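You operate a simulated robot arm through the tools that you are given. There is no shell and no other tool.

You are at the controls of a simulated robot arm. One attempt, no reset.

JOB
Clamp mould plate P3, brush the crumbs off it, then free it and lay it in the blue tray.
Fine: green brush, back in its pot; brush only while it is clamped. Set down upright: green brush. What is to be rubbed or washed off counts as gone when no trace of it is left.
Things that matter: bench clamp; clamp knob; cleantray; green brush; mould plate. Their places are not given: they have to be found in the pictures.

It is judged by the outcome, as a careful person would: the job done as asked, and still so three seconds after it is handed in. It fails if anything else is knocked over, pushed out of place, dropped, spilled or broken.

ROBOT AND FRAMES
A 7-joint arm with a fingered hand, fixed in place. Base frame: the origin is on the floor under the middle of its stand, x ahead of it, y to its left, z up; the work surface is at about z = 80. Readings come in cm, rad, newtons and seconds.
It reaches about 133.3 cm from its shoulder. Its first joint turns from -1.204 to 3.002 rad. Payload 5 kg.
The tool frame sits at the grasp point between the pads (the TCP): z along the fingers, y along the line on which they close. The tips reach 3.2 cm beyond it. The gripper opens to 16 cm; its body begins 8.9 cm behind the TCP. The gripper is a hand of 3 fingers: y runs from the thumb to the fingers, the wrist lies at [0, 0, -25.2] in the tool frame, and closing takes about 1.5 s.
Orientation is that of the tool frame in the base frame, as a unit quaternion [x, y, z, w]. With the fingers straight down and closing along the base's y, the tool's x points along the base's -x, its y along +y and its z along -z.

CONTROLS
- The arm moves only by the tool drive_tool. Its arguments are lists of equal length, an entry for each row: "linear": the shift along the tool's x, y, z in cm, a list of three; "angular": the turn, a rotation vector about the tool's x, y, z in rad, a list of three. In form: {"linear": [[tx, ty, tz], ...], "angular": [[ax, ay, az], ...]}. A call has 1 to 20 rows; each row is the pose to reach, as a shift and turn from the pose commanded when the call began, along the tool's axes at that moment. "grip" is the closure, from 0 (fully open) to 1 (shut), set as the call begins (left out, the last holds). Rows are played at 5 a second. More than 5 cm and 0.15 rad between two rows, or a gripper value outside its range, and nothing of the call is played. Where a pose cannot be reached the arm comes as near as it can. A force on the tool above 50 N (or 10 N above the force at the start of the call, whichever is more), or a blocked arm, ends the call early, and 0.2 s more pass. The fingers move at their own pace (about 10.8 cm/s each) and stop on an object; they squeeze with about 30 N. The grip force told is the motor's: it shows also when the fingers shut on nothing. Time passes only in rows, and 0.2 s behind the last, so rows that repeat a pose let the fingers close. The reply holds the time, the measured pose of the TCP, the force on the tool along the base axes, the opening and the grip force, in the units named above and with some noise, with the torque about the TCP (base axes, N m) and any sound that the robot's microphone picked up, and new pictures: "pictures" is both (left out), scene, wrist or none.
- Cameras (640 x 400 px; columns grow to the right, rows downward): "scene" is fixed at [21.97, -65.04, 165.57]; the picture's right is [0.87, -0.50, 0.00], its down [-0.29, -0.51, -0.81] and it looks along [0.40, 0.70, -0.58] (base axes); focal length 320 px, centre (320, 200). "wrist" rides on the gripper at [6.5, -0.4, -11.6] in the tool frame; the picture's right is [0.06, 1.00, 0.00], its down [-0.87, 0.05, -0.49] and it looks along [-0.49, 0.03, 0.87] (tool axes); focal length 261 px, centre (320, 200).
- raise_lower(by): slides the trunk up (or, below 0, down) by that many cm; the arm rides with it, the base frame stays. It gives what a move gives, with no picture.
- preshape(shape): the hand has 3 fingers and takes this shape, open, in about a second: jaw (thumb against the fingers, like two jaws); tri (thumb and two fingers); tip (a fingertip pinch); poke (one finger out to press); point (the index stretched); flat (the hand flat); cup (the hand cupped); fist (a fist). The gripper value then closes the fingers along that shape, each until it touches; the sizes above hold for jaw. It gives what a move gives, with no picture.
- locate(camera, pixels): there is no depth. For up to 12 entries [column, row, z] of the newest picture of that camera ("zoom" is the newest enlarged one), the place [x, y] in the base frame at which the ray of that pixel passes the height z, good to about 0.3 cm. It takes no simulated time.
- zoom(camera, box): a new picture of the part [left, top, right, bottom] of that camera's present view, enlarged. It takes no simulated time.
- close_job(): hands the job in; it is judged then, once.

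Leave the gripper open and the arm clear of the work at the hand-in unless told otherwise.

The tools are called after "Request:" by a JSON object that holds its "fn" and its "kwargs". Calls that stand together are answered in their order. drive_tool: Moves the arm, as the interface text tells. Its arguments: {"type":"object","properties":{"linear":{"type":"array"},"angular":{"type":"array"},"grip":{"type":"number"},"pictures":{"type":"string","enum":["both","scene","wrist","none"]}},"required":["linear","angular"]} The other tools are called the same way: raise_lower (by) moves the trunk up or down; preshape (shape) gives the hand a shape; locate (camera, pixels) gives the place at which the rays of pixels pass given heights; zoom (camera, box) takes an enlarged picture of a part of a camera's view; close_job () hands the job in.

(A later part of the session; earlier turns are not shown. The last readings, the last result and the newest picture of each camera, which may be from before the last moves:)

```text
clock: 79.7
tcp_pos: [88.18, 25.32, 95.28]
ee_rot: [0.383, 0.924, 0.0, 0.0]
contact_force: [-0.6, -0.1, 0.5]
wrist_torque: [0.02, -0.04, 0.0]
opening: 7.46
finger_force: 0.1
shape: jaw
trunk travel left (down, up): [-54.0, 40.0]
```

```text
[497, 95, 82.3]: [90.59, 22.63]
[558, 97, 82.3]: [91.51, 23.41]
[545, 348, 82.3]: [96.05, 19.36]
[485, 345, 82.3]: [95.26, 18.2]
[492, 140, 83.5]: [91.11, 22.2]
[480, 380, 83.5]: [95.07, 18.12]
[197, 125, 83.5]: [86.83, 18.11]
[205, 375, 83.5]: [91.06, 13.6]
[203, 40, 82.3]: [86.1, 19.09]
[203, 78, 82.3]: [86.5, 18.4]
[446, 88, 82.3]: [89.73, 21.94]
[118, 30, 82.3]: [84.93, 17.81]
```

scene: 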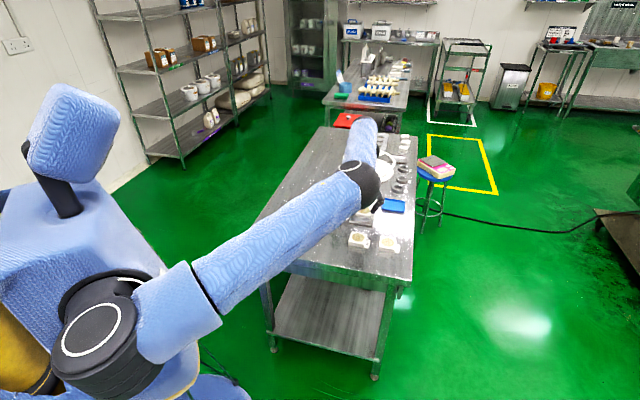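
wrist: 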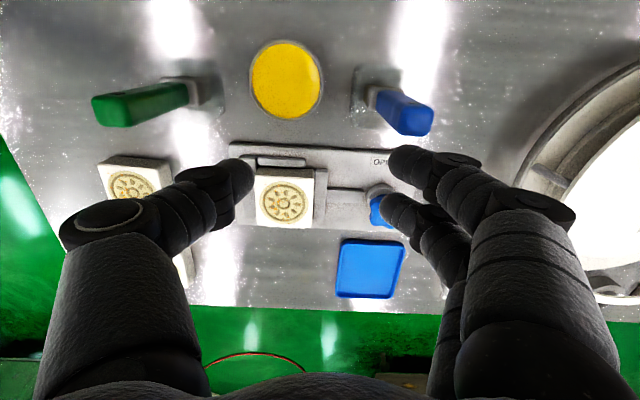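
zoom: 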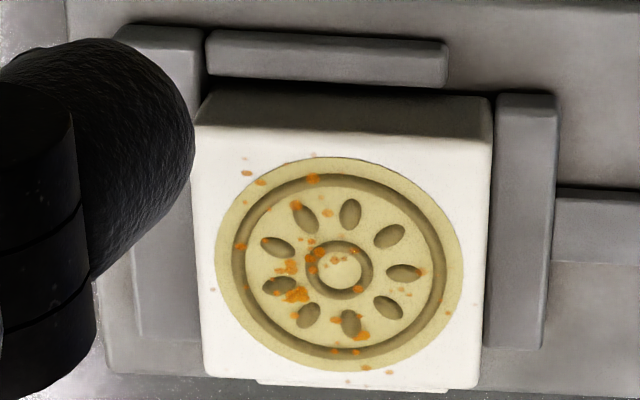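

The measurement confirms the plate, 6.0 cm wide, is gripped between the jaw faces (74.05 and 80.1 along the clamp axis). So the stop is the jaw pressing on the plate. Because my lift test disturbed it, I'll tighten the knob firmly once more. First I'll move over the knob with the small outward tilt.

Request:
{"fn": "drive_tool", "kwargs": {"linear": [[0, 0, -2], [-2.3, 2.3, -2], [-4.6, 4.6, -2], [-6.83, 6.9, -2], [-6.83, 6.9, -2]], "angular": [[0, 0, 0], [-0.05, 0, 0], [-0.1, 0, 0], [-0.14, 0, 0], [-0.14, 0, 0]], "grip": 0.62, "pictures": "wrist"}}

Request:
{"fn": "zoom", "kwargs": {"camera": "wrist", "box": [270, 90, 380, 180]}}

```text
clock: 80.9
tcp_pos: [97.96, 25.24, 97.4]
ee_rot: [0.382, 0.921, 0.066, 0.028]
contact_force: [-0.7, -0.5, 0.6]
wrist_torque: [0.04, 0.02, 0.02]
opening: 6.14
finger_force: 0.1
shape: jaw
trunk travel left (down, up): [-54.0, 40.0]
```

wrist: 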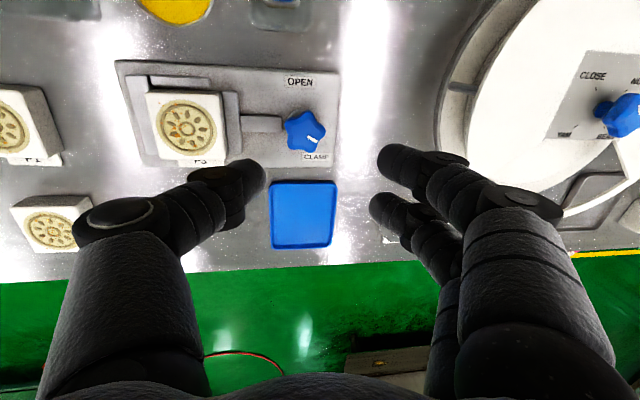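

```text
4.44 times, centred on (325, 135) of wrist
```

zoom: 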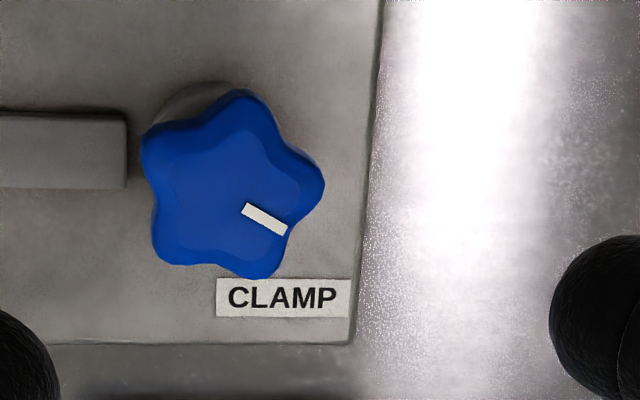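

The valley faces the thumb. I'll descend around the knob.

Request:
{"fn": "drive_tool", "kwargs": {"linear": [[0.085, -0.35, 2.8], [0.085, -0.7, 5.6], [0.085, -1.05, 8.2], [0.085, -1.38, 10.42], [0.085, -1.38, 10.42]], "angular": [[0, 0, 0], [0, 0, 0], [0, 0, 0], [0, 0, 0], [0, 0, 0]], "pictures": "wrist"}}

Request:
{"fn": "drive_tool", "kwargs": {"linear": [[0, 0, 0], [0, 0, 0], [0, 0, 0], [0, 0, 0], [0, 0, 0], [0, 0, 0]], "angular": [[0, 0, 0], [0, 0, 0], [0, 0, 0], [0, 0, 0], [0, 0, 0], [0, 0, 0]], "grip": 1.0, "pictures": "wrist"}}

Request:
{"fn": "zoom", "kwargs": {"camera": "wrist", "box": [220, 100, 440, 260]}}

```text
clock: 82.1
tcp_pos: [97.95, 25.62, 86.91]
ee_rot: [0.381, 0.922, 0.065, 0.027]
contact_force: [-0.1, 0.0, -0.5]
wrist_torque: [0.02, -0.01, 0.02]
opening: 6.14
finger_force: 0.1
shape: jaw
trunk travel left (down, up): [-54.0, 40.0]
```

wrist: 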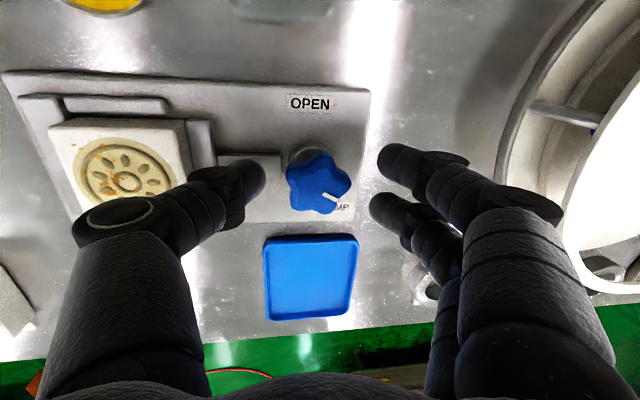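

```text
clock: 83.5
tcp_pos: [97.96, 25.56, 86.8]
ee_rot: [0.381, 0.922, 0.064, 0.027]
contact_force: [0.1, -1.2, -2.2]
wrist_torque: [-0.11, 0.09, 0.0]
opening: 2.62
finger_force: 30.3
shape: jaw
trunk travel left (down, up): [-54.0, 40.0]
```

wrist: 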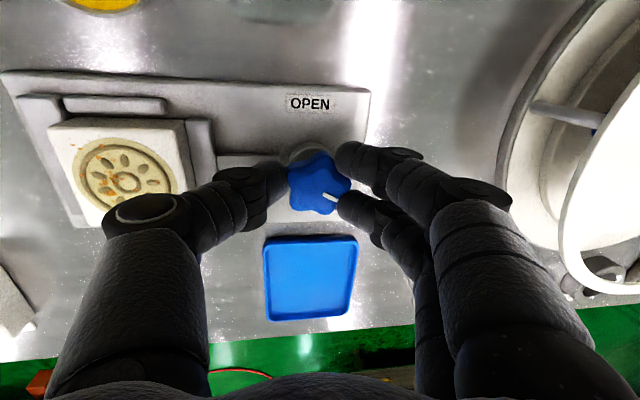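

```text
2.50 times, centred on (330, 180) of wrist
```

zoom: 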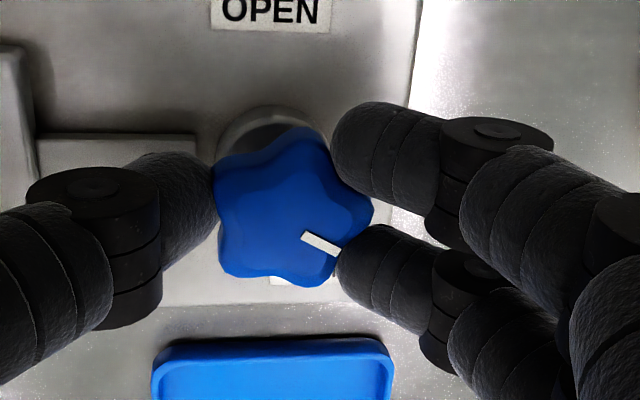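

Gripped. I'll tighten clockwise about the vertical axis in steps and hold.

Request:
{"fn": "drive_tool", "kwargs": {"linear": [[0.04, 0.01, 0], [0.08, 0.015, 0], [0.12, 0.02, 0], [0.14, 0.028, 0], [0.14, 0.028, 0], [0.14, 0.028, 0]], "angular": [[0.0001, -0.0166, 0.119], [0.0002, -0.0333, 0.238], [0.0003, -0.05, 0.356], [0.0004, -0.057, 0.406], [0.0004, -0.057, 0.406], [0.0004, -0.057, 0.406]], "pictures": "wrist"}}

Request:
{"fn": "zoom", "kwargs": {"camera": "wrist", "box": [220, 100, 440, 260]}}

```text
clock: 84.9
tcp_pos: [97.79, 25.91, 86.68]
ee_rot: [0.561, 0.825, 0.057, 0.04]
contact_force: [-3.3, 18.5, -3.4]
wrist_torque: [0.24, 0.08, 0.81]
opening: 2.43
finger_force: 29.7
shape: jaw
trunk travel left (down, up): [-54.0, 40.0]
```

wrist: 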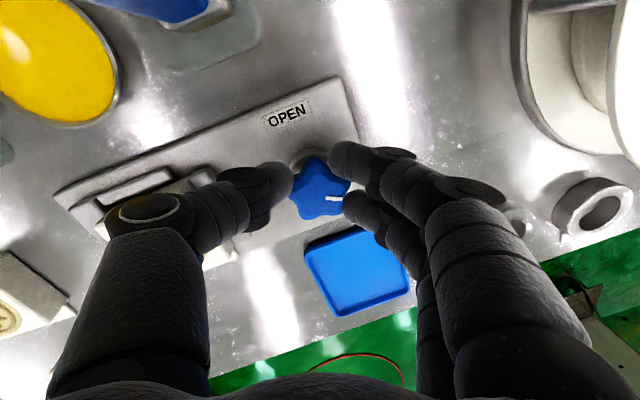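

```text
2.50 times, centred on (330, 180) of wrist
```

zoom: 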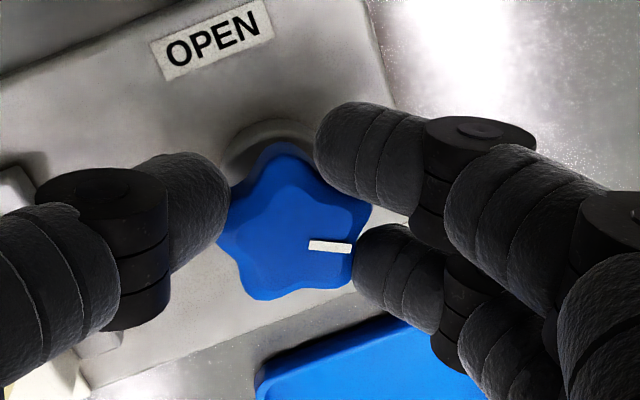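

The torque reached 0.81 N·m and the knob hasn't moved at all, so it's tight against its stop. I'll release it gently and rise straight up.

Request:
{"fn": "drive_tool", "kwargs": {"linear": [[0, 0, 0], [0, 0, 0], [0, 0, 0], [0, 0, -1], [0, 0, -4], [0, 0, -8], [0, 0, -12], [0, 0, -12]], "angular": [[0, 0, 0], [0, 0, 0], [0, 0, 0], [0, 0, 0], [0, 0, 0], [0, 0, 0], [0, 0, 0], [0, 0, 0]], "grip": 0.62, "pictures": "wrist"}}

Request:
{"fn": "zoom", "kwargs": {"camera": "wrist", "box": [120, 30, 380, 200]}}

```text
clock: 86.7
tcp_pos: [96.43, 25.11, 98.59]
ee_rot: [0.562, 0.824, 0.057, 0.038]
contact_force: [0.5, 0.5, -0.1]
wrist_torque: [-0.01, -0.03, -0.01]
opening: 6.04
finger_force: 0.1
shape: jaw
trunk travel left (down, up): [-54.0, 40.0]
```

wrist: 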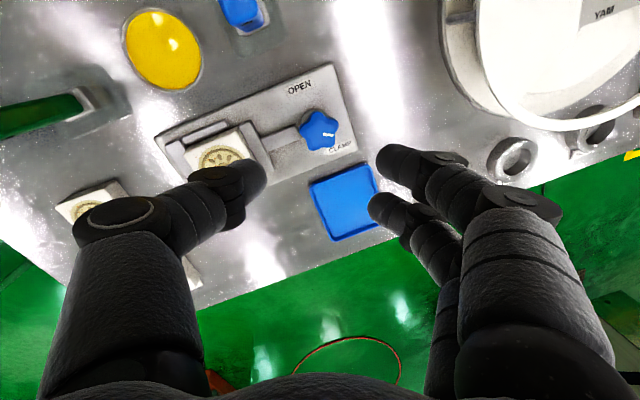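

```text
2.35 times, centred on (250, 115) of wrist
```

zoom: 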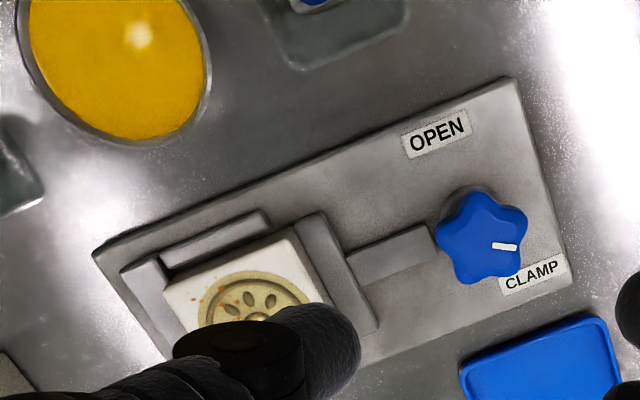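

The clamp is tight and the pointer has held. Next is the green brush. I'll move to a hover over it with the hand upright and closing across the v direction, keeping the tips above z≈95.

Request:
{"fn": "drive_tool", "kwargs": {"linear": [[0.083, -1.376, -0.19], [0.166, -2.75, -0.38], [0.248, -4.13, -0.57], [0.331, -5.5, -0.76], [0.414, -6.88, -0.95], [0.497, -8.25, -1.14], [0.58, -9.63, -1.33], [0.662, -11.0, -1.52], [0.745, -12.38, -1.71], [0.828, -13.76, -1.9], [0.911, -15.13, -2.09], [0.993, -16.5, -2.27], [1.076, -17.88, -2.46], [1.159, -19.26, -2.65], [1.159, -19.26, -2.65]], "angular": [[0.0065, 0.0096, -0.1413], [0.0129, 0.0193, -0.2826], [0.0194, 0.0289, -0.424], [0.0258, 0.0385, -0.5653], [0.0323, 0.0482, -0.7066], [0.0387, 0.0578, -0.8479], [0.0452, 0.0675, -0.9893], [0.0516, 0.0771, -1.1306], [0.0581, 0.0867, -1.2719], [0.0645, 0.0964, -1.4132], [0.071, 0.106, -1.5545], [0.0774, 0.1156, -1.6959], [0.0839, 0.1253, -1.8372], [0.0903, 0.1349, -1.9785], [0.0903, 0.1349, -1.9785]]}}

Request:
{"fn": "zoom", "kwargs": {"camera": "wrist", "box": [250, 60, 430, 220]}}

```text
clock: 89.9
tcp_pos: [77.71, 18.91, 98.63]
ee_rot: [-0.384, 0.923, -0.001, 0.001]
contact_force: [-0.1, -0.2, 0.2]
wrist_torque: [0.0, 0.03, 0.01]
opening: 6.02
finger_force: 0.0
shape: jaw
trunk travel left (down, up): [-54.0, 40.0]
```

scene: 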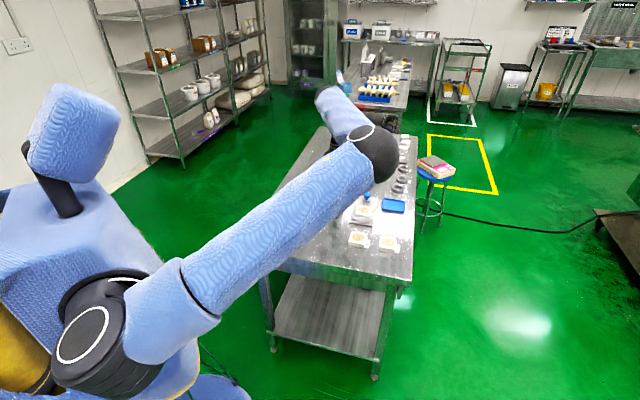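
wrist: 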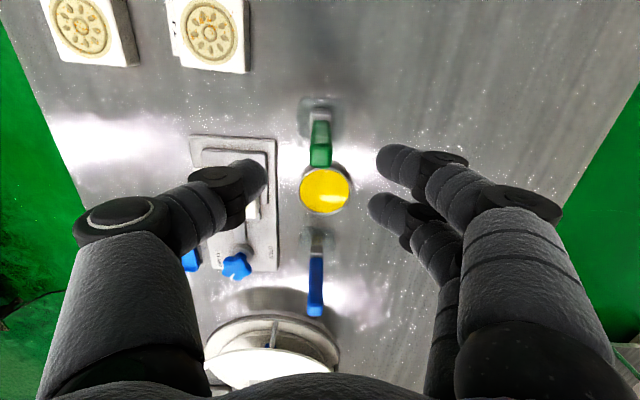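

```text
2.50 times, centred on (340, 140) of wrist
```

zoom: 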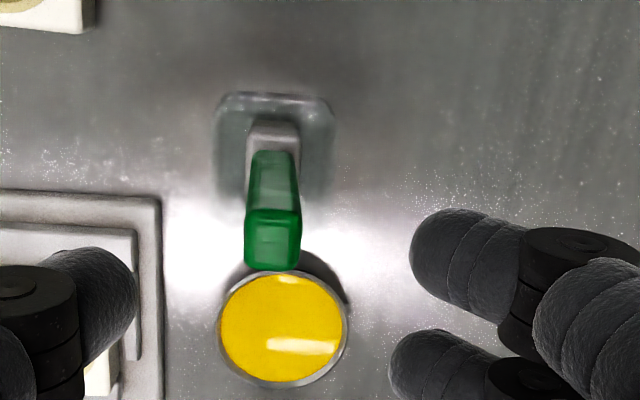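

The brush stands upright in its clear pot, aligned with the hand. I'll zoom in for dimensions and position.

Request:
{"fn": "zoom", "kwargs": {"camera": "wrist", "box": [285, 90, 360, 180]}}

Request:
{"fn": "locate", "kwargs": {"camera": "wrist", "pixels": [[321.2, 156, 91.9], [302, 144, 91.9], [325, 146, 91.9], [301.5, 168, 91.9], [321, 125, 84], [318, 102, 83.5], [298, 105, 83.5], [340, 104, 83.5], [297, 138, 80.5], [338, 139, 80.5]]}}

```text
4.44 times, centred on (322, 135) of wrist
```

zoom: 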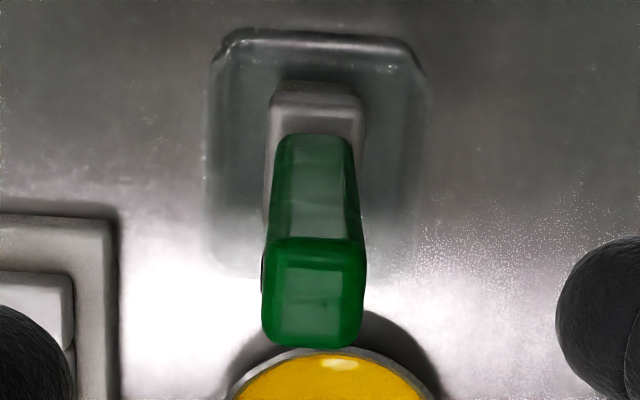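

```text
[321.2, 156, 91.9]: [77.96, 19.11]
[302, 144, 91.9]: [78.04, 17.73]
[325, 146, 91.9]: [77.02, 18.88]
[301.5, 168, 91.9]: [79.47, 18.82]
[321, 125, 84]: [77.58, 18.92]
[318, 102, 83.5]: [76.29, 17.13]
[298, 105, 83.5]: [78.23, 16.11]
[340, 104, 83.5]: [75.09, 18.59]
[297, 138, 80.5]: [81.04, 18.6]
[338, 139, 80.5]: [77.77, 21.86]
```

The brush axis is at (77.95, 19.15), with a handle about 1.6 cm square. I'll centre on it and descend so the fingertips sit on the lower handle (tips at z≈85.5), above the pot rim.

Request:
{"fn": "drive_tool", "kwargs": {"linear": [[-0.34, 0, 0], [-0.34, 0, 3], [-0.34, 0, 6], [-0.34, 0, 8.5], [-0.34, 0, 9.9], [-0.34, 0, 9.9]], "angular": [[0, 0, 0], [0, 0, 0], [0, 0, 0], [0, 0, 0], [0, 0, 0], [0, 0, 0]], "pictures": "wrist"}}

Request:
{"fn": "zoom", "kwargs": {"camera": "wrist", "box": [210, 80, 430, 280]}}

```text
clock: 91.3
tcp_pos: [78.01, 19.21, 88.72]
ee_rot: [-0.382, 0.924, -0.001, 0.002]
contact_force: [-0.2, -0.2, 1.0]
wrist_torque: [0.0, -0.03, 0.01]
opening: 6.02
finger_force: 0.0
shape: jaw
trunk travel left (down, up): [-54.0, 40.0]
```

wrist: 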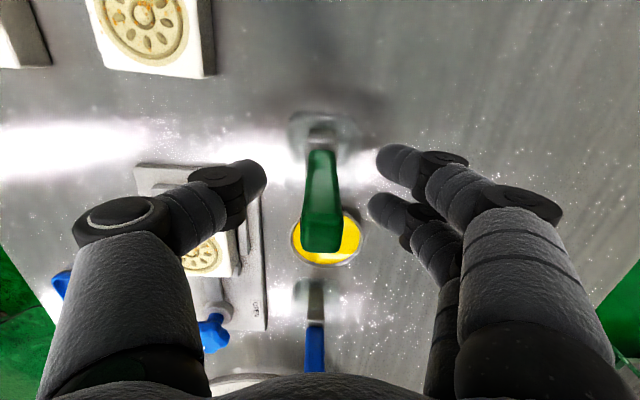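

```text
2.00 times, centred on (320, 180) of wrist
```

zoom: 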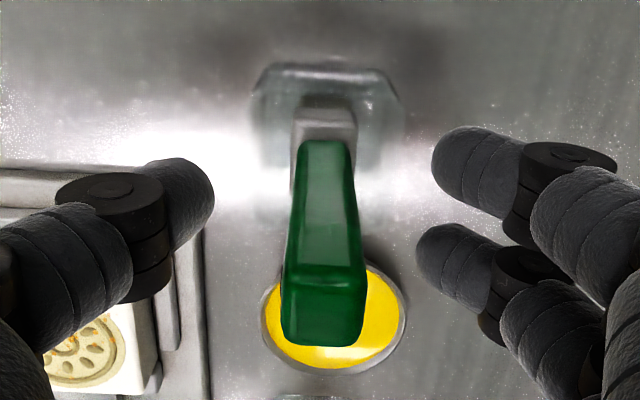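

The handle is centred between the thumb and the fingers. I'll close.

Request:
{"fn": "drive_tool", "kwargs": {"linear": [[0, 0, 0], [0, 0, 0], [0, 0, 0], [0, 0, 0], [0, 0, 0], [0, 0, 0], [0, 0, 0]], "angular": [[0, 0, 0], [0, 0, 0], [0, 0, 0], [0, 0, 0], [0, 0, 0], [0, 0, 0], [0, 0, 0]], "grip": 1.0, "pictures": "wrist"}}

Request:
{"fn": "zoom", "kwargs": {"camera": "wrist", "box": [210, 80, 430, 280]}}

```text
clock: 92.9
tcp_pos: [77.96, 19.29, 88.63]
ee_rot: [-0.383, 0.924, -0.001, 0.002]
contact_force: [-0.9, -0.5, 0.5]
wrist_torque: [-0.04, -0.01, -0.01]
opening: 0.14
finger_force: 29.9
shape: jaw
trunk travel left (down, up): [-54.0, 40.0]
```

wrist: 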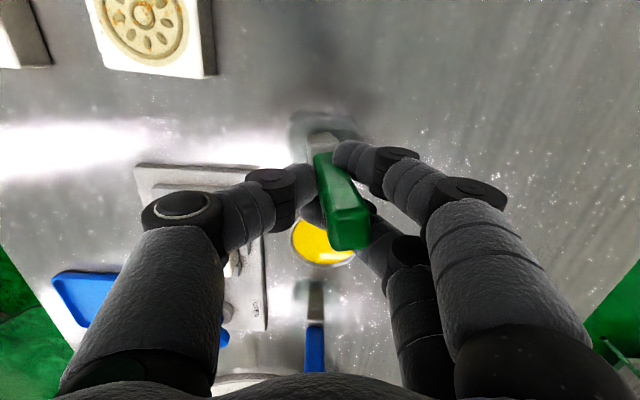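

```text
2.00 times, centred on (320, 180) of wrist
```

zoom: 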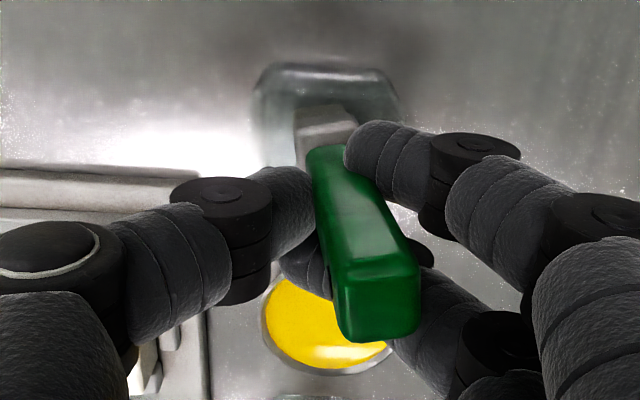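

One finger slipped past the narrow handle and twisted the brush, which isn't a good grip. I'll open again and see how the brush settles in its pot.

Request:
{"fn": "drive_tool", "kwargs": {"linear": [[0, 0, 0], [0, 0, 0], [0, 0, 0], [0, 0, 0], [0, 0, 0]], "angular": [[0, 0, 0], [0, 0, 0], [0, 0, 0], [0, 0, 0], [0, 0, 0]], "grip": 0.62}}

Request:
{"fn": "zoom", "kwargs": {"camera": "wrist", "box": [210, 80, 430, 280]}}

Request:
{"fn": "zoom", "kwargs": {"camera": "scene", "box": [315, 185, 365, 240]}}

```text
clock: 94.1
tcp_pos: [77.92, 19.19, 88.63]
ee_rot: [-0.382, 0.924, -0.001, 0.001]
contact_force: [0.3, -0.3, -0.6]
wrist_torque: [-0.02, 0.01, -0.01]
opening: 6.03
finger_force: 0.1
shape: jaw
trunk travel left (down, up): [-54.0, 40.0]
```

scene: 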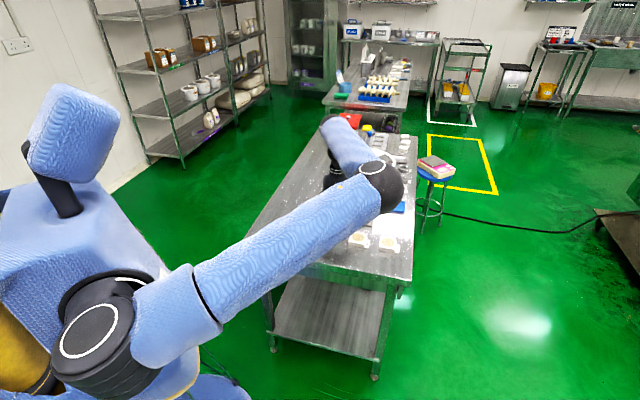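
wrist: 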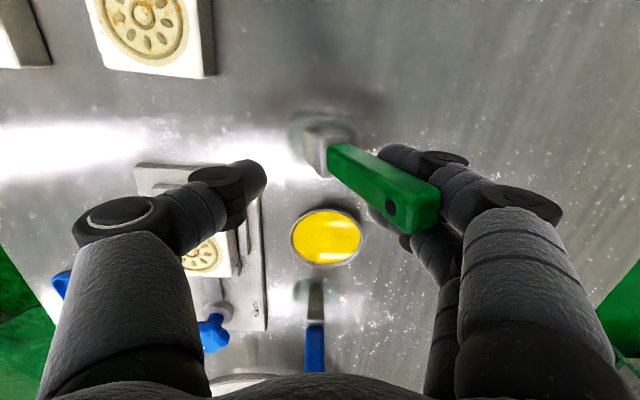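

```text
2.00 times, centred on (320, 180) of wrist
```

zoom: 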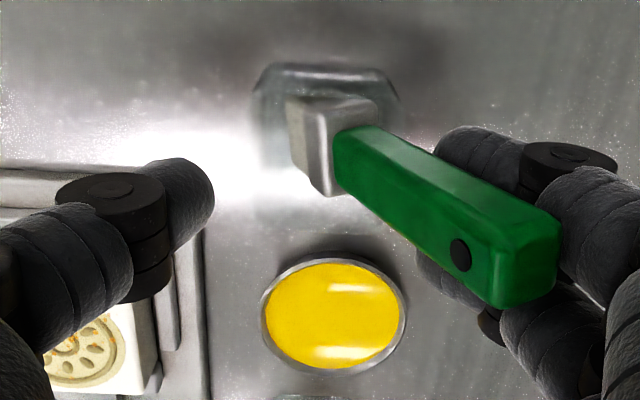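

```text
7.27 times, centred on (340, 212) of scene
```

zoom: 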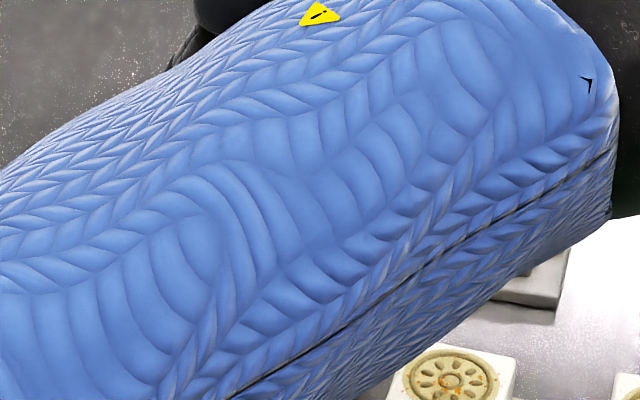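

The brush is leaning about 25° on the two fingers inside its pot. I'll push it upright slowly by moving the hand toward the thumb side (tool −y) in small steps.

Request:
{"fn": "drive_tool", "kwargs": {"linear": [[0, -0.3, 0], [0, -0.6, 0], [0, -0.9, 0], [0, -1.2, 0], [0, -1.5, 0], [0, -1.5, 0]], "angular": [[0, 0, 0], [0, 0, 0], [0, 0, 0], [0, 0, 0], [0, 0, 0], [0, 0, 0]], "pictures": "wrist"}}

Request:
{"fn": "zoom", "kwargs": {"camera": "wrist", "box": [210, 80, 430, 280]}}

```text
clock: 95.5
tcp_pos: [79.08, 18.26, 88.56]
ee_rot: [-0.383, 0.924, -0.001, 0.001]
contact_force: [0.1, -0.6, -0.6]
wrist_torque: [-0.01, -0.03, 0.0]
opening: 6.02
finger_force: 0.1
shape: jaw
trunk travel left (down, up): [-54.0, 40.0]
```

wrist: 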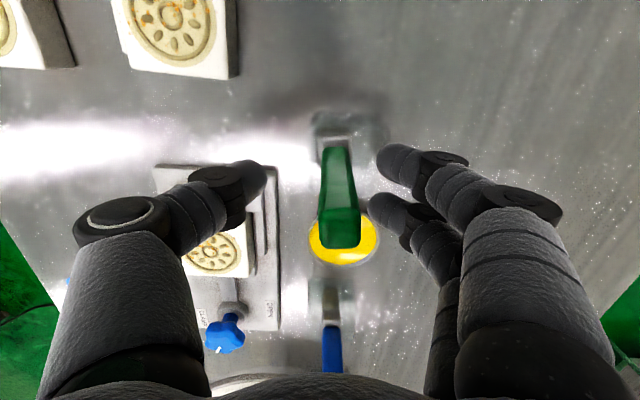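

```text
2.00 times, centred on (320, 180) of wrist
```

zoom: 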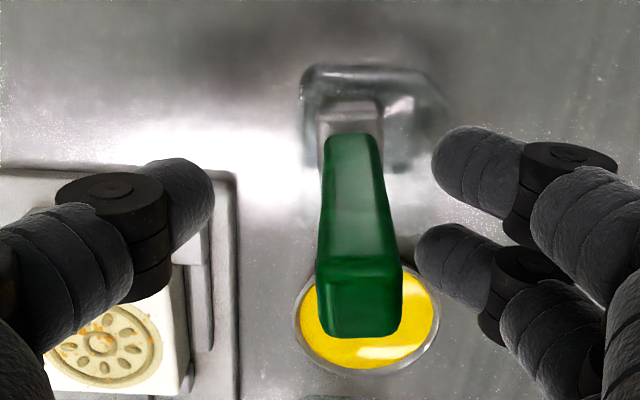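

The brush is upright again and standing free. I'll lift the hand straight up, clear of it, and then test a finer pinch shape in free air.

Request:
{"fn": "drive_tool", "kwargs": {"linear": [[0, 0, -2], [0, 0, -5], [0, 0, -9], [0, 0, -12], [0, 0, -12]], "angular": [[0, 0, 0], [0, 0, 0], [0, 0, 0], [0, 0, 0], [0, 0, 0]], "pictures": "none"}}

Request:
{"fn": "preshape", "kwargs": {"shape": "tip"}}

Request:
{"fn": "drive_tool", "kwargs": {"linear": [[0, 0, 0], [0, 0, 0]], "angular": [[0, 0, 0], [0, 0, 0]]}}

Request:
{"fn": "zoom", "kwargs": {"camera": "wrist", "box": [250, 60, 430, 220]}}

```text
clock: 96.7
tcp_pos: [79.08, 18.23, 100.6]
ee_rot: [-0.384, 0.923, -0.001, 0.001]
contact_force: [-0.2, 0.8, 0.0]
wrist_torque: [-0.03, 0.0, 0.04]
opening: 6.05
finger_force: 0.0
shape: jaw
trunk travel left (down, up): [-54.0, 40.0]
```

```text
clock: 97.6
tcp_pos: [79.04, 18.26, 100.63]
ee_rot: [-0.382, 0.924, -0.001, 0.002]
contact_force: [0.3, -0.2, -0.1]
wrist_torque: [0.02, -0.01, -0.02]
opening: 15.97
finger_force: 0.2
shape: tip
trunk travel left (down, up): [-54.0, 40.0]
```

```text
clock: 98.2
tcp_pos: [79.15, 18.22, 100.69]
ee_rot: [-0.383, 0.924, 0.0, 0.001]
contact_force: [0.8, -0.4, 0.0]
wrist_torque: [0.02, 0.04, 0.0]
opening: 15.98
finger_force: 0.1
shape: tip
trunk travel left (down, up): [-54.0, 40.0]
```

scene: 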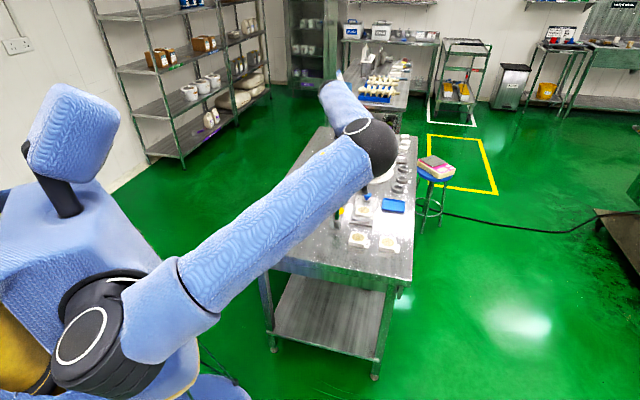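
wrist: 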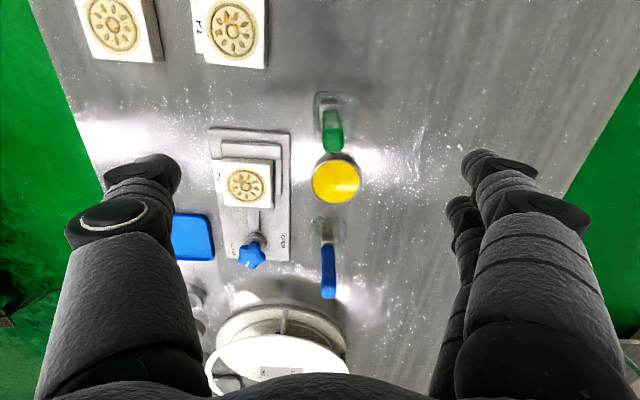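

```text
2.50 times, centred on (340, 140) of wrist
```

zoom: 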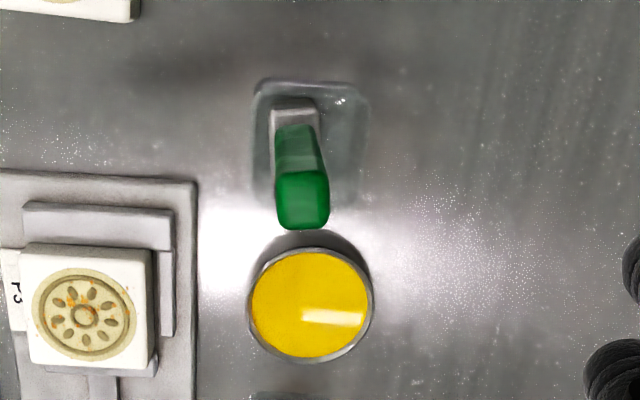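

The brush stands upright in its pot. I'll close the tip shape in the air to see how the fingers meet.

Request:
{"fn": "drive_tool", "kwargs": {"linear": [[0, 0, 0], [0, 0, 0], [0, 0, 0], [0, 0, 0], [0, 0, 0], [0, 0, 0], [0, 0, 0], [0, 0, 0]], "angular": [[0, 0, 0], [0, 0, 0], [0, 0, 0], [0, 0, 0], [0, 0, 0], [0, 0, 0], [0, 0, 0], [0, 0, 0]], "grip": 0.9, "pictures": "wrist"}}

Request:
{"fn": "preshape", "kwargs": {"shape": "tri"}}

Request:
{"fn": "drive_tool", "kwargs": {"linear": [[0, 0, 0], [0, 0, 0], [0, 0, 0], [0, 0, 0], [0, 0, 0], [0, 0, 0], [0, 0, 0], [0, 0, 0]], "angular": [[0, 0, 0], [0, 0, 0], [0, 0, 0], [0, 0, 0], [0, 0, 0], [0, 0, 0], [0, 0, 0], [0, 0, 0]], "grip": 0.9, "pictures": "wrist"}}

```text
clock: 100.0
tcp_pos: [79.08, 18.26, 100.65]
ee_rot: [-0.382, 0.924, -0.002, 0.001]
contact_force: [-0.2, -0.3, -0.6]
wrist_torque: [0.01, 0.0, 0.0]
opening: 1.63
finger_force: 0.1
shape: tip
trunk travel left (down, up): [-54.0, 40.0]
```

wrist: 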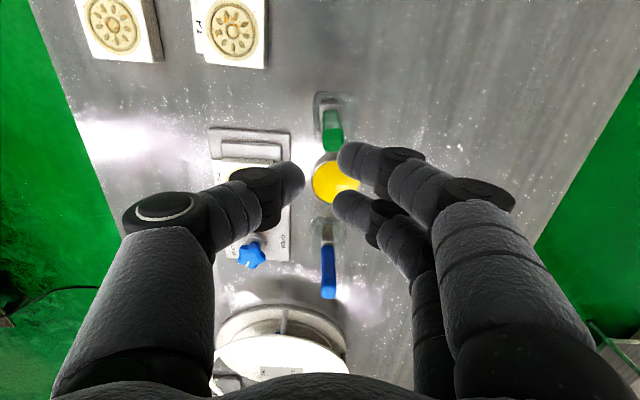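

```text
clock: 100.9
tcp_pos: [79.03, 18.1, 100.58]
ee_rot: [-0.383, 0.924, -0.001, 0.001]
contact_force: [0.1, 0.5, 0.7]
wrist_torque: [0.02, 0.01, -0.02]
opening: 16.01
finger_force: 0.1
shape: tri
trunk travel left (down, up): [-54.0, 40.0]
```

```text
clock: 102.7
tcp_pos: [79.03, 18.37, 100.7]
ee_rot: [-0.382, 0.924, -0.001, 0.002]
contact_force: [0.5, 0.3, -0.5]
wrist_torque: [-0.01, 0.01, -0.02]
opening: 1.66
finger_force: 0.1
shape: tri
trunk travel left (down, up): [-54.0, 40.0]
```

wrist: 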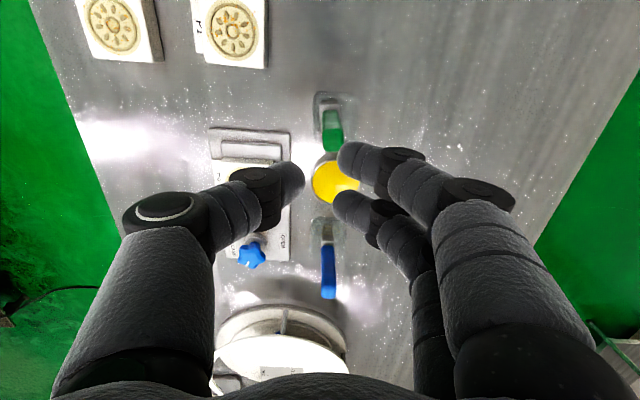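

All three shapes bring the thumb between two fingers about 3 cm apart, so a square-on grip of this 1.6 cm handle is unstable. Turning the hand 45° puts the handle's two faces into the V between the fingers, with the thumb on the opposite edge. I'll go back to jaw shape and locate the brush.

Request:
{"fn": "preshape", "kwargs": {"shape": "jaw"}}

Request:
{"fn": "locate", "kwargs": {"camera": "wrist", "pixels": [[333.2, 140.8, 91.9], [330, 118, 84]]}}

```text
clock: 103.6
tcp_pos: [79.03, 18.17, 100.67]
ee_rot: [-0.383, 0.924, -0.002, 0.002]
contact_force: [-0.1, 0.1, 0.1]
wrist_torque: [0.02, -0.01, -0.06]
opening: 15.99
finger_force: 0.1
shape: jaw
trunk travel left (down, up): [-54.0, 40.0]
```

```text
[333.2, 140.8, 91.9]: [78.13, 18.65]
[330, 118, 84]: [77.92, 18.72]
```

The brush is now at about (78.0, 18.7), upright. I'll rotate the hand 45° so it closes along base y, and hover above it.

Request:
{"fn": "drive_tool", "kwargs": {"linear": [[0.08, 0.2, 0.3], [0.17, 0.4, 0.6], [0.25, 0.6, 0.9], [0.33, 0.8, 1.3], [0.41, 1.0, 1.6], [0.495, 1.2, 2.0], [0.495, 1.2, 2.0]], "angular": [[0, 0, 0.131], [0, 0, 0.262], [0, 0, 0.393], [0, 0, 0.524], [0, 0, 0.655], [0, 0, 0.7854], [0, 0, 0.7854]], "grip": 0.62}}

Request:
{"fn": "zoom", "kwargs": {"camera": "wrist", "box": [270, 80, 390, 180]}}

Request:
{"fn": "zoom", "kwargs": {"camera": "scene", "box": [320, 185, 370, 235]}}

```text
clock: 105.2
tcp_pos: [77.94, 18.78, 98.69]
ee_rot: [0.001, 1.0, 0.0, 0.002]
contact_force: [-0.6, -0.2, 0.3]
wrist_torque: [-0.01, 0.0, -0.02]
opening: 6.1
finger_force: 0.0
shape: jaw
trunk travel left (down, up): [-54.0, 40.0]
```

scene: 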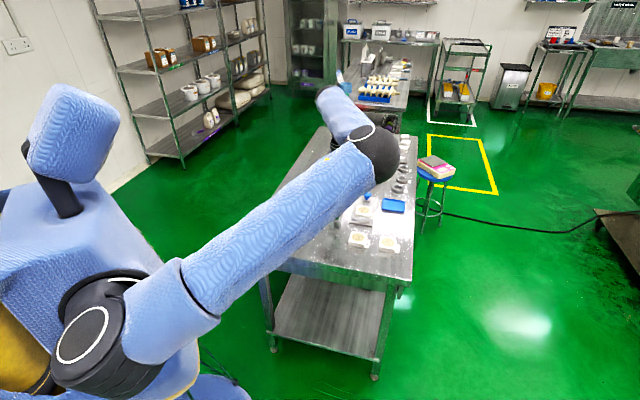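
wrist: 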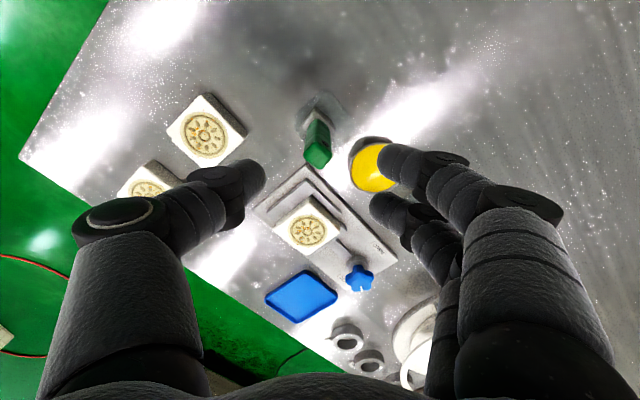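

```text
4.00 times, centred on (330, 130) of wrist
```

zoom: 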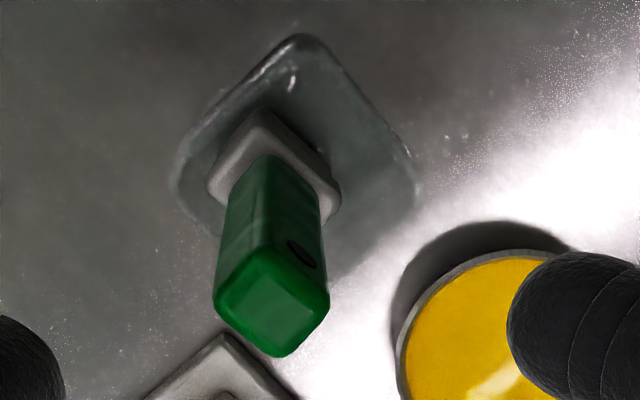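

```text
8.00 times, centred on (345, 210) of scene
```

zoom: 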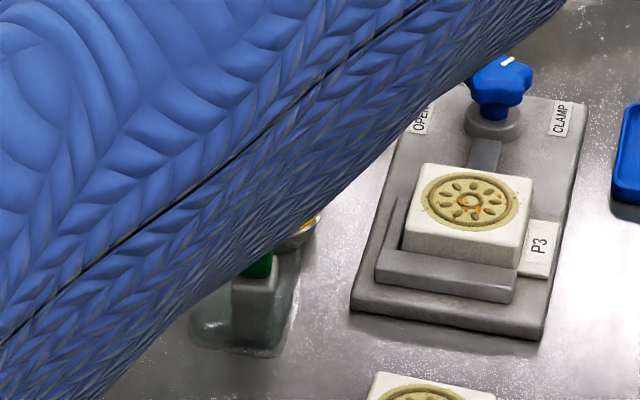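

The handle now presents its edges to the thumb and the finger gap. I'll locate its centre.

Request:
{"fn": "locate", "kwargs": {"camera": "wrist", "pixels": [[317.5, 157, 91.9], [303.75, 155, 91.9], [332, 157.5, 91.9], [315.5, 144.5, 91.9], [318.75, 168.75, 91.9], [317, 124, 84.2]]}}

```text
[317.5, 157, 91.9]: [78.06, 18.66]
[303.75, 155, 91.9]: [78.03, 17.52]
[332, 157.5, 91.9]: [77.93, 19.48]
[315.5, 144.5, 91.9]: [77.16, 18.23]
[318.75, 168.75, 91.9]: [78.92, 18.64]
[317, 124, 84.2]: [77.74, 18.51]
```

The brush axis is at (78.0, 18.55). The finger gap centre sits 0.17 cm to the far side, so I'll offset slightly, then descend to the same grip height.

Request:
{"fn": "drive_tool", "kwargs": {"linear": [[0.11, -0.23, 0], [0.11, -0.23, 3], [0.11, -0.23, 6], [0.11, -0.23, 8.5], [0.11, -0.23, 10.0], [0.11, -0.23, 10.0]], "angular": [[0, 0, 0], [0, 0, 0], [0, 0, 0], [0, 0, 0], [0, 0, 0], [0, 0, 0]], "pictures": "wrist"}}

Request:
{"fn": "zoom", "kwargs": {"camera": "wrist", "box": [210, 80, 430, 280]}}

```text
clock: 106.6
tcp_pos: [77.71, 18.41, 88.73]
ee_rot: [0.0, 1.0, 0.0, 0.002]
contact_force: [1.0, 1.3, 0.2]
wrist_torque: [0.01, -0.02, 0.02]
opening: 6.14
finger_force: 0.1
shape: jaw
trunk travel left (down, up): [-54.0, 40.0]
```

wrist: 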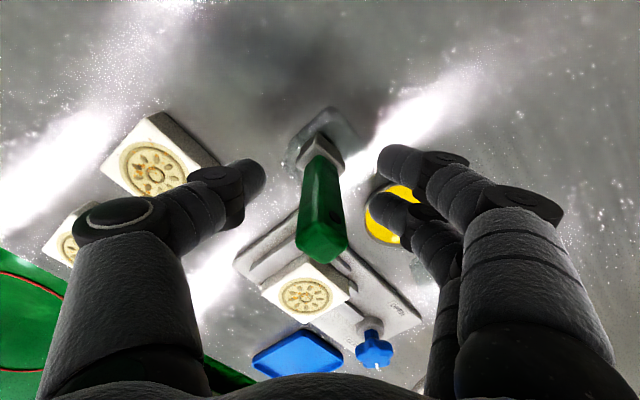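

```text
2.00 times, centred on (320, 180) of wrist
```

zoom: 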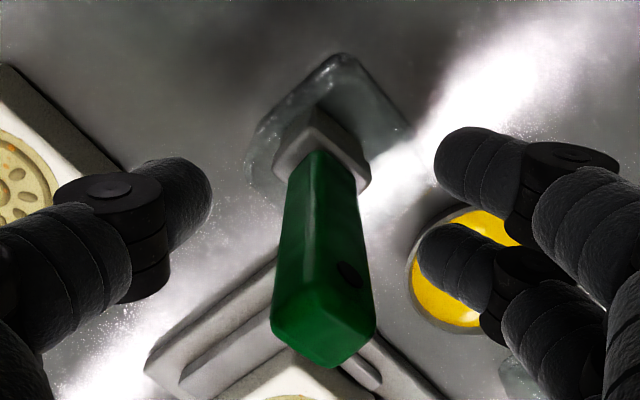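

It looks centred. I'll close part way first, to about 2.4 cm, to check alignment before gripping.

Request:
{"fn": "drive_tool", "kwargs": {"linear": [[0, 0, 0], [0, 0, 0], [0, 0, 0], [0, 0, 0]], "angular": [[0, 0, 0], [0, 0, 0], [0, 0, 0], [0, 0, 0]], "grip": 0.84, "pictures": "wrist"}}

Request:
{"fn": "zoom", "kwargs": {"camera": "wrist", "box": [230, 100, 410, 260]}}

```text
clock: 107.6
tcp_pos: [77.7, 18.43, 88.72]
ee_rot: [-0.001, 1.0, -0.002, 0.001]
contact_force: [0.1, 0.2, -0.4]
wrist_torque: [0.0, -0.03, -0.05]
opening: 2.63
finger_force: 0.2
shape: jaw
trunk travel left (down, up): [-54.0, 40.0]
```

wrist: 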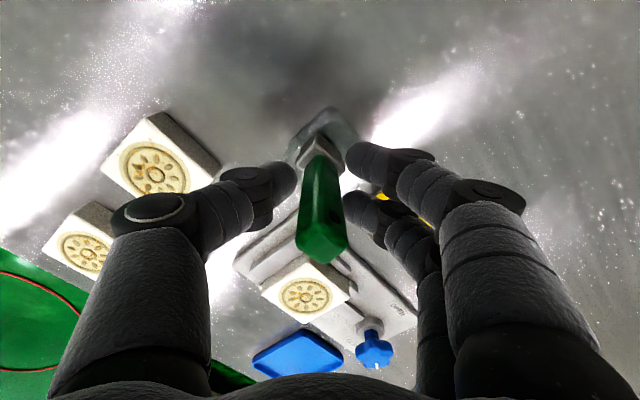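

```text
2.50 times, centred on (320, 180) of wrist
```

zoom: 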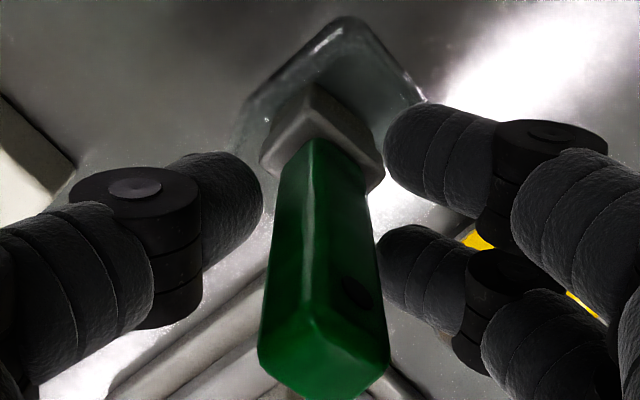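

Alignment is good but slightly toward one finger. I'll shift 1.5 mm and close fully.

Request:
{"fn": "drive_tool", "kwargs": {"linear": [[-0.15, 0, 0], [-0.15, 0, 0], [-0.15, 0, 0]], "angular": [[0, 0, 0], [0, 0, 0], [0, 0, 0]], "pictures": "none"}}

Request:
{"fn": "drive_tool", "kwargs": {"linear": [[0, 0, 0], [0, 0, 0], [0, 0, 0], [0, 0, 0], [0, 0, 0]], "angular": [[0, 0, 0], [0, 0, 0], [0, 0, 0], [0, 0, 0], [0, 0, 0]], "grip": 1.0, "pictures": "wrist"}}

Request:
{"fn": "zoom", "kwargs": {"camera": "wrist", "box": [230, 100, 410, 260]}}

```text
clock: 108.4
tcp_pos: [77.99, 18.47, 88.72]
ee_rot: [0.001, 1.0, 0.0, 0.002]
contact_force: [-0.1, 0.1, 0.4]
wrist_torque: [-0.03, 0.0, 0.02]
opening: 2.61
finger_force: 0.0
shape: jaw
trunk travel left (down, up): [-54.0, 40.0]
```

```text
clock: 109.6
tcp_pos: [77.95, 18.3, 88.64]
ee_rot: [0.0, 1.0, -0.001, 0.001]
contact_force: [-0.5, -0.1, 0.0]
wrist_torque: [0.01, -0.01, 0.01]
opening: 0.4
finger_force: 29.9
shape: jaw
trunk travel left (down, up): [-54.0, 40.0]
```

wrist: 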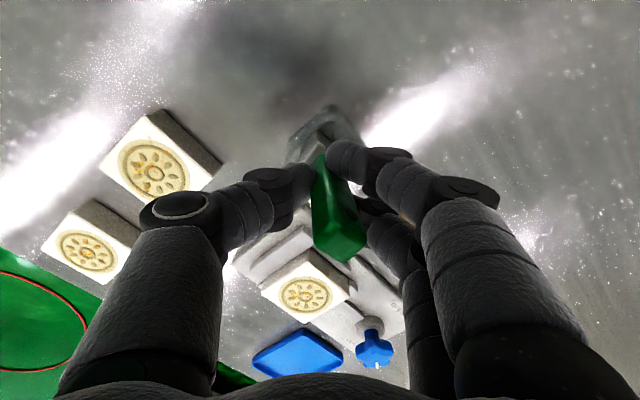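

```text
2.50 times, centred on (320, 180) of wrist
```

zoom: 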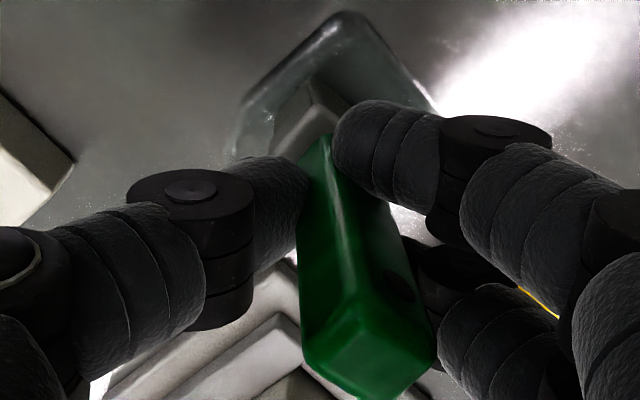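

The handle is held between the thumb and both fingers with only a slight (about 4°) lean. I'll lift slowly a little and check that it stays secure.

Request:
{"fn": "drive_tool", "kwargs": {"linear": [[0, 0, -0.4], [0, 0, -0.8], [0, 0, -1.2], [0, 0, -1.2]], "angular": [[0, 0, 0], [0, 0, 0], [0, 0, 0], [0, 0, 0]], "pictures": "wrist"}}

Request:
{"fn": "zoom", "kwargs": {"camera": "wrist", "box": [230, 100, 410, 260]}}

```text
clock: 110.6
tcp_pos: [77.82, 18.59, 89.97]
ee_rot: [0.0, 1.0, -0.001, 0.002]
contact_force: [-0.1, 0.4, -1.0]
wrist_torque: [-0.01, 0.01, 0.0]
opening: 0.43
finger_force: 30.3
shape: jaw
trunk travel left (down, up): [-54.0, 40.0]
```

wrist: 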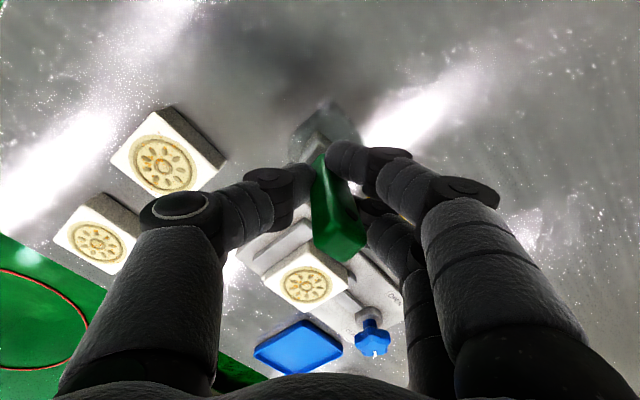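

```text
2.50 times, centred on (320, 180) of wrist
```

zoom: 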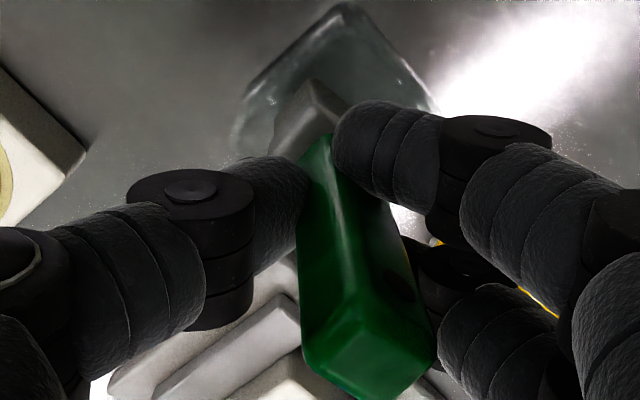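

The brush rises with the hand. I'll lift on until it's well clear of the pot.

Request:
{"fn": "drive_tool", "kwargs": {"linear": [[0, 0, -1], [0, 0, -2.5], [0, 0, -4], [0, 0, -6], [0, 0, -8], [0, 0, -8]], "angular": [[0, 0, 0], [0, 0, 0], [0, 0, 0], [0, 0, 0], [0, 0, 0], [0, 0, 0]]}}

Request:
{"fn": "zoom", "kwargs": {"camera": "wrist", "box": [210, 60, 430, 260]}}

Request:
{"fn": "zoom", "kwargs": {"camera": "scene", "box": [310, 150, 390, 230]}}

```text
clock: 112.0
tcp_pos: [77.92, 18.46, 97.86]
ee_rot: [-0.001, 1.0, 0.0, 0.002]
contact_force: [-0.7, 0.0, -1.6]
wrist_torque: [-0.05, -0.03, -0.01]
opening: 0.39
finger_force: 29.9
shape: jaw
trunk travel left (down, up): [-54.0, 40.0]
```

scene: 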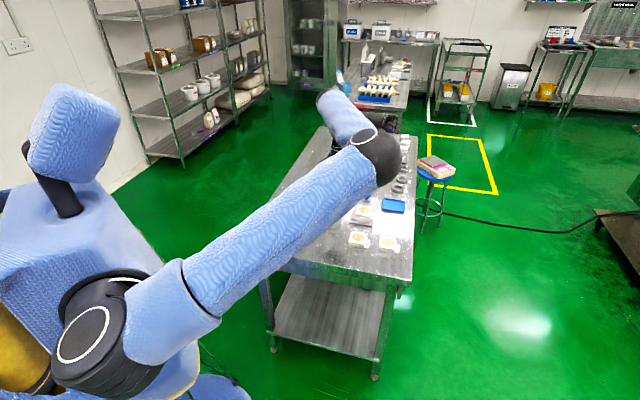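
wrist: 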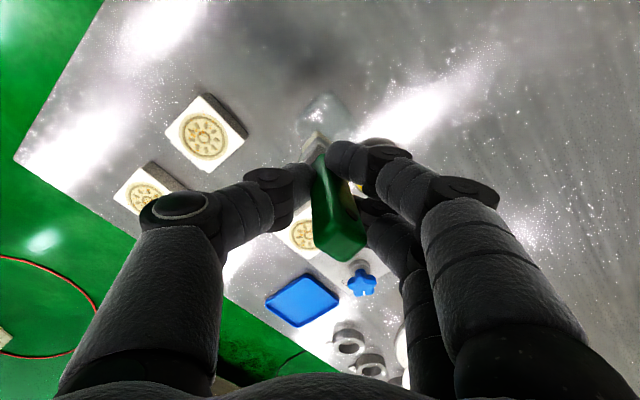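

```text
2.00 times, centred on (320, 160) of wrist
```

zoom: 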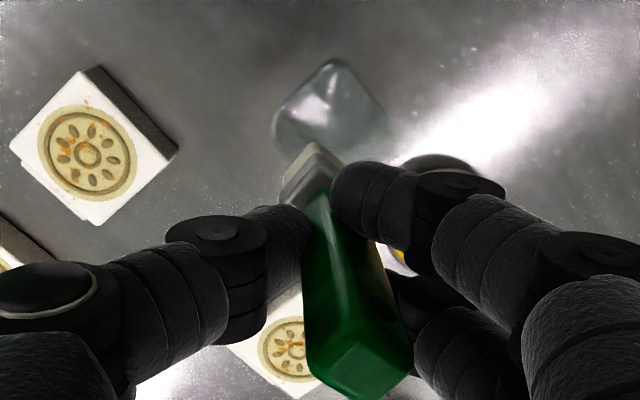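

```text
5.00 times, centred on (350, 190) of scene
```

zoom: 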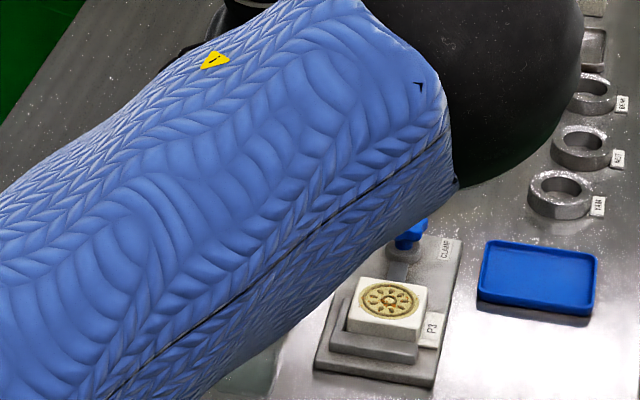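

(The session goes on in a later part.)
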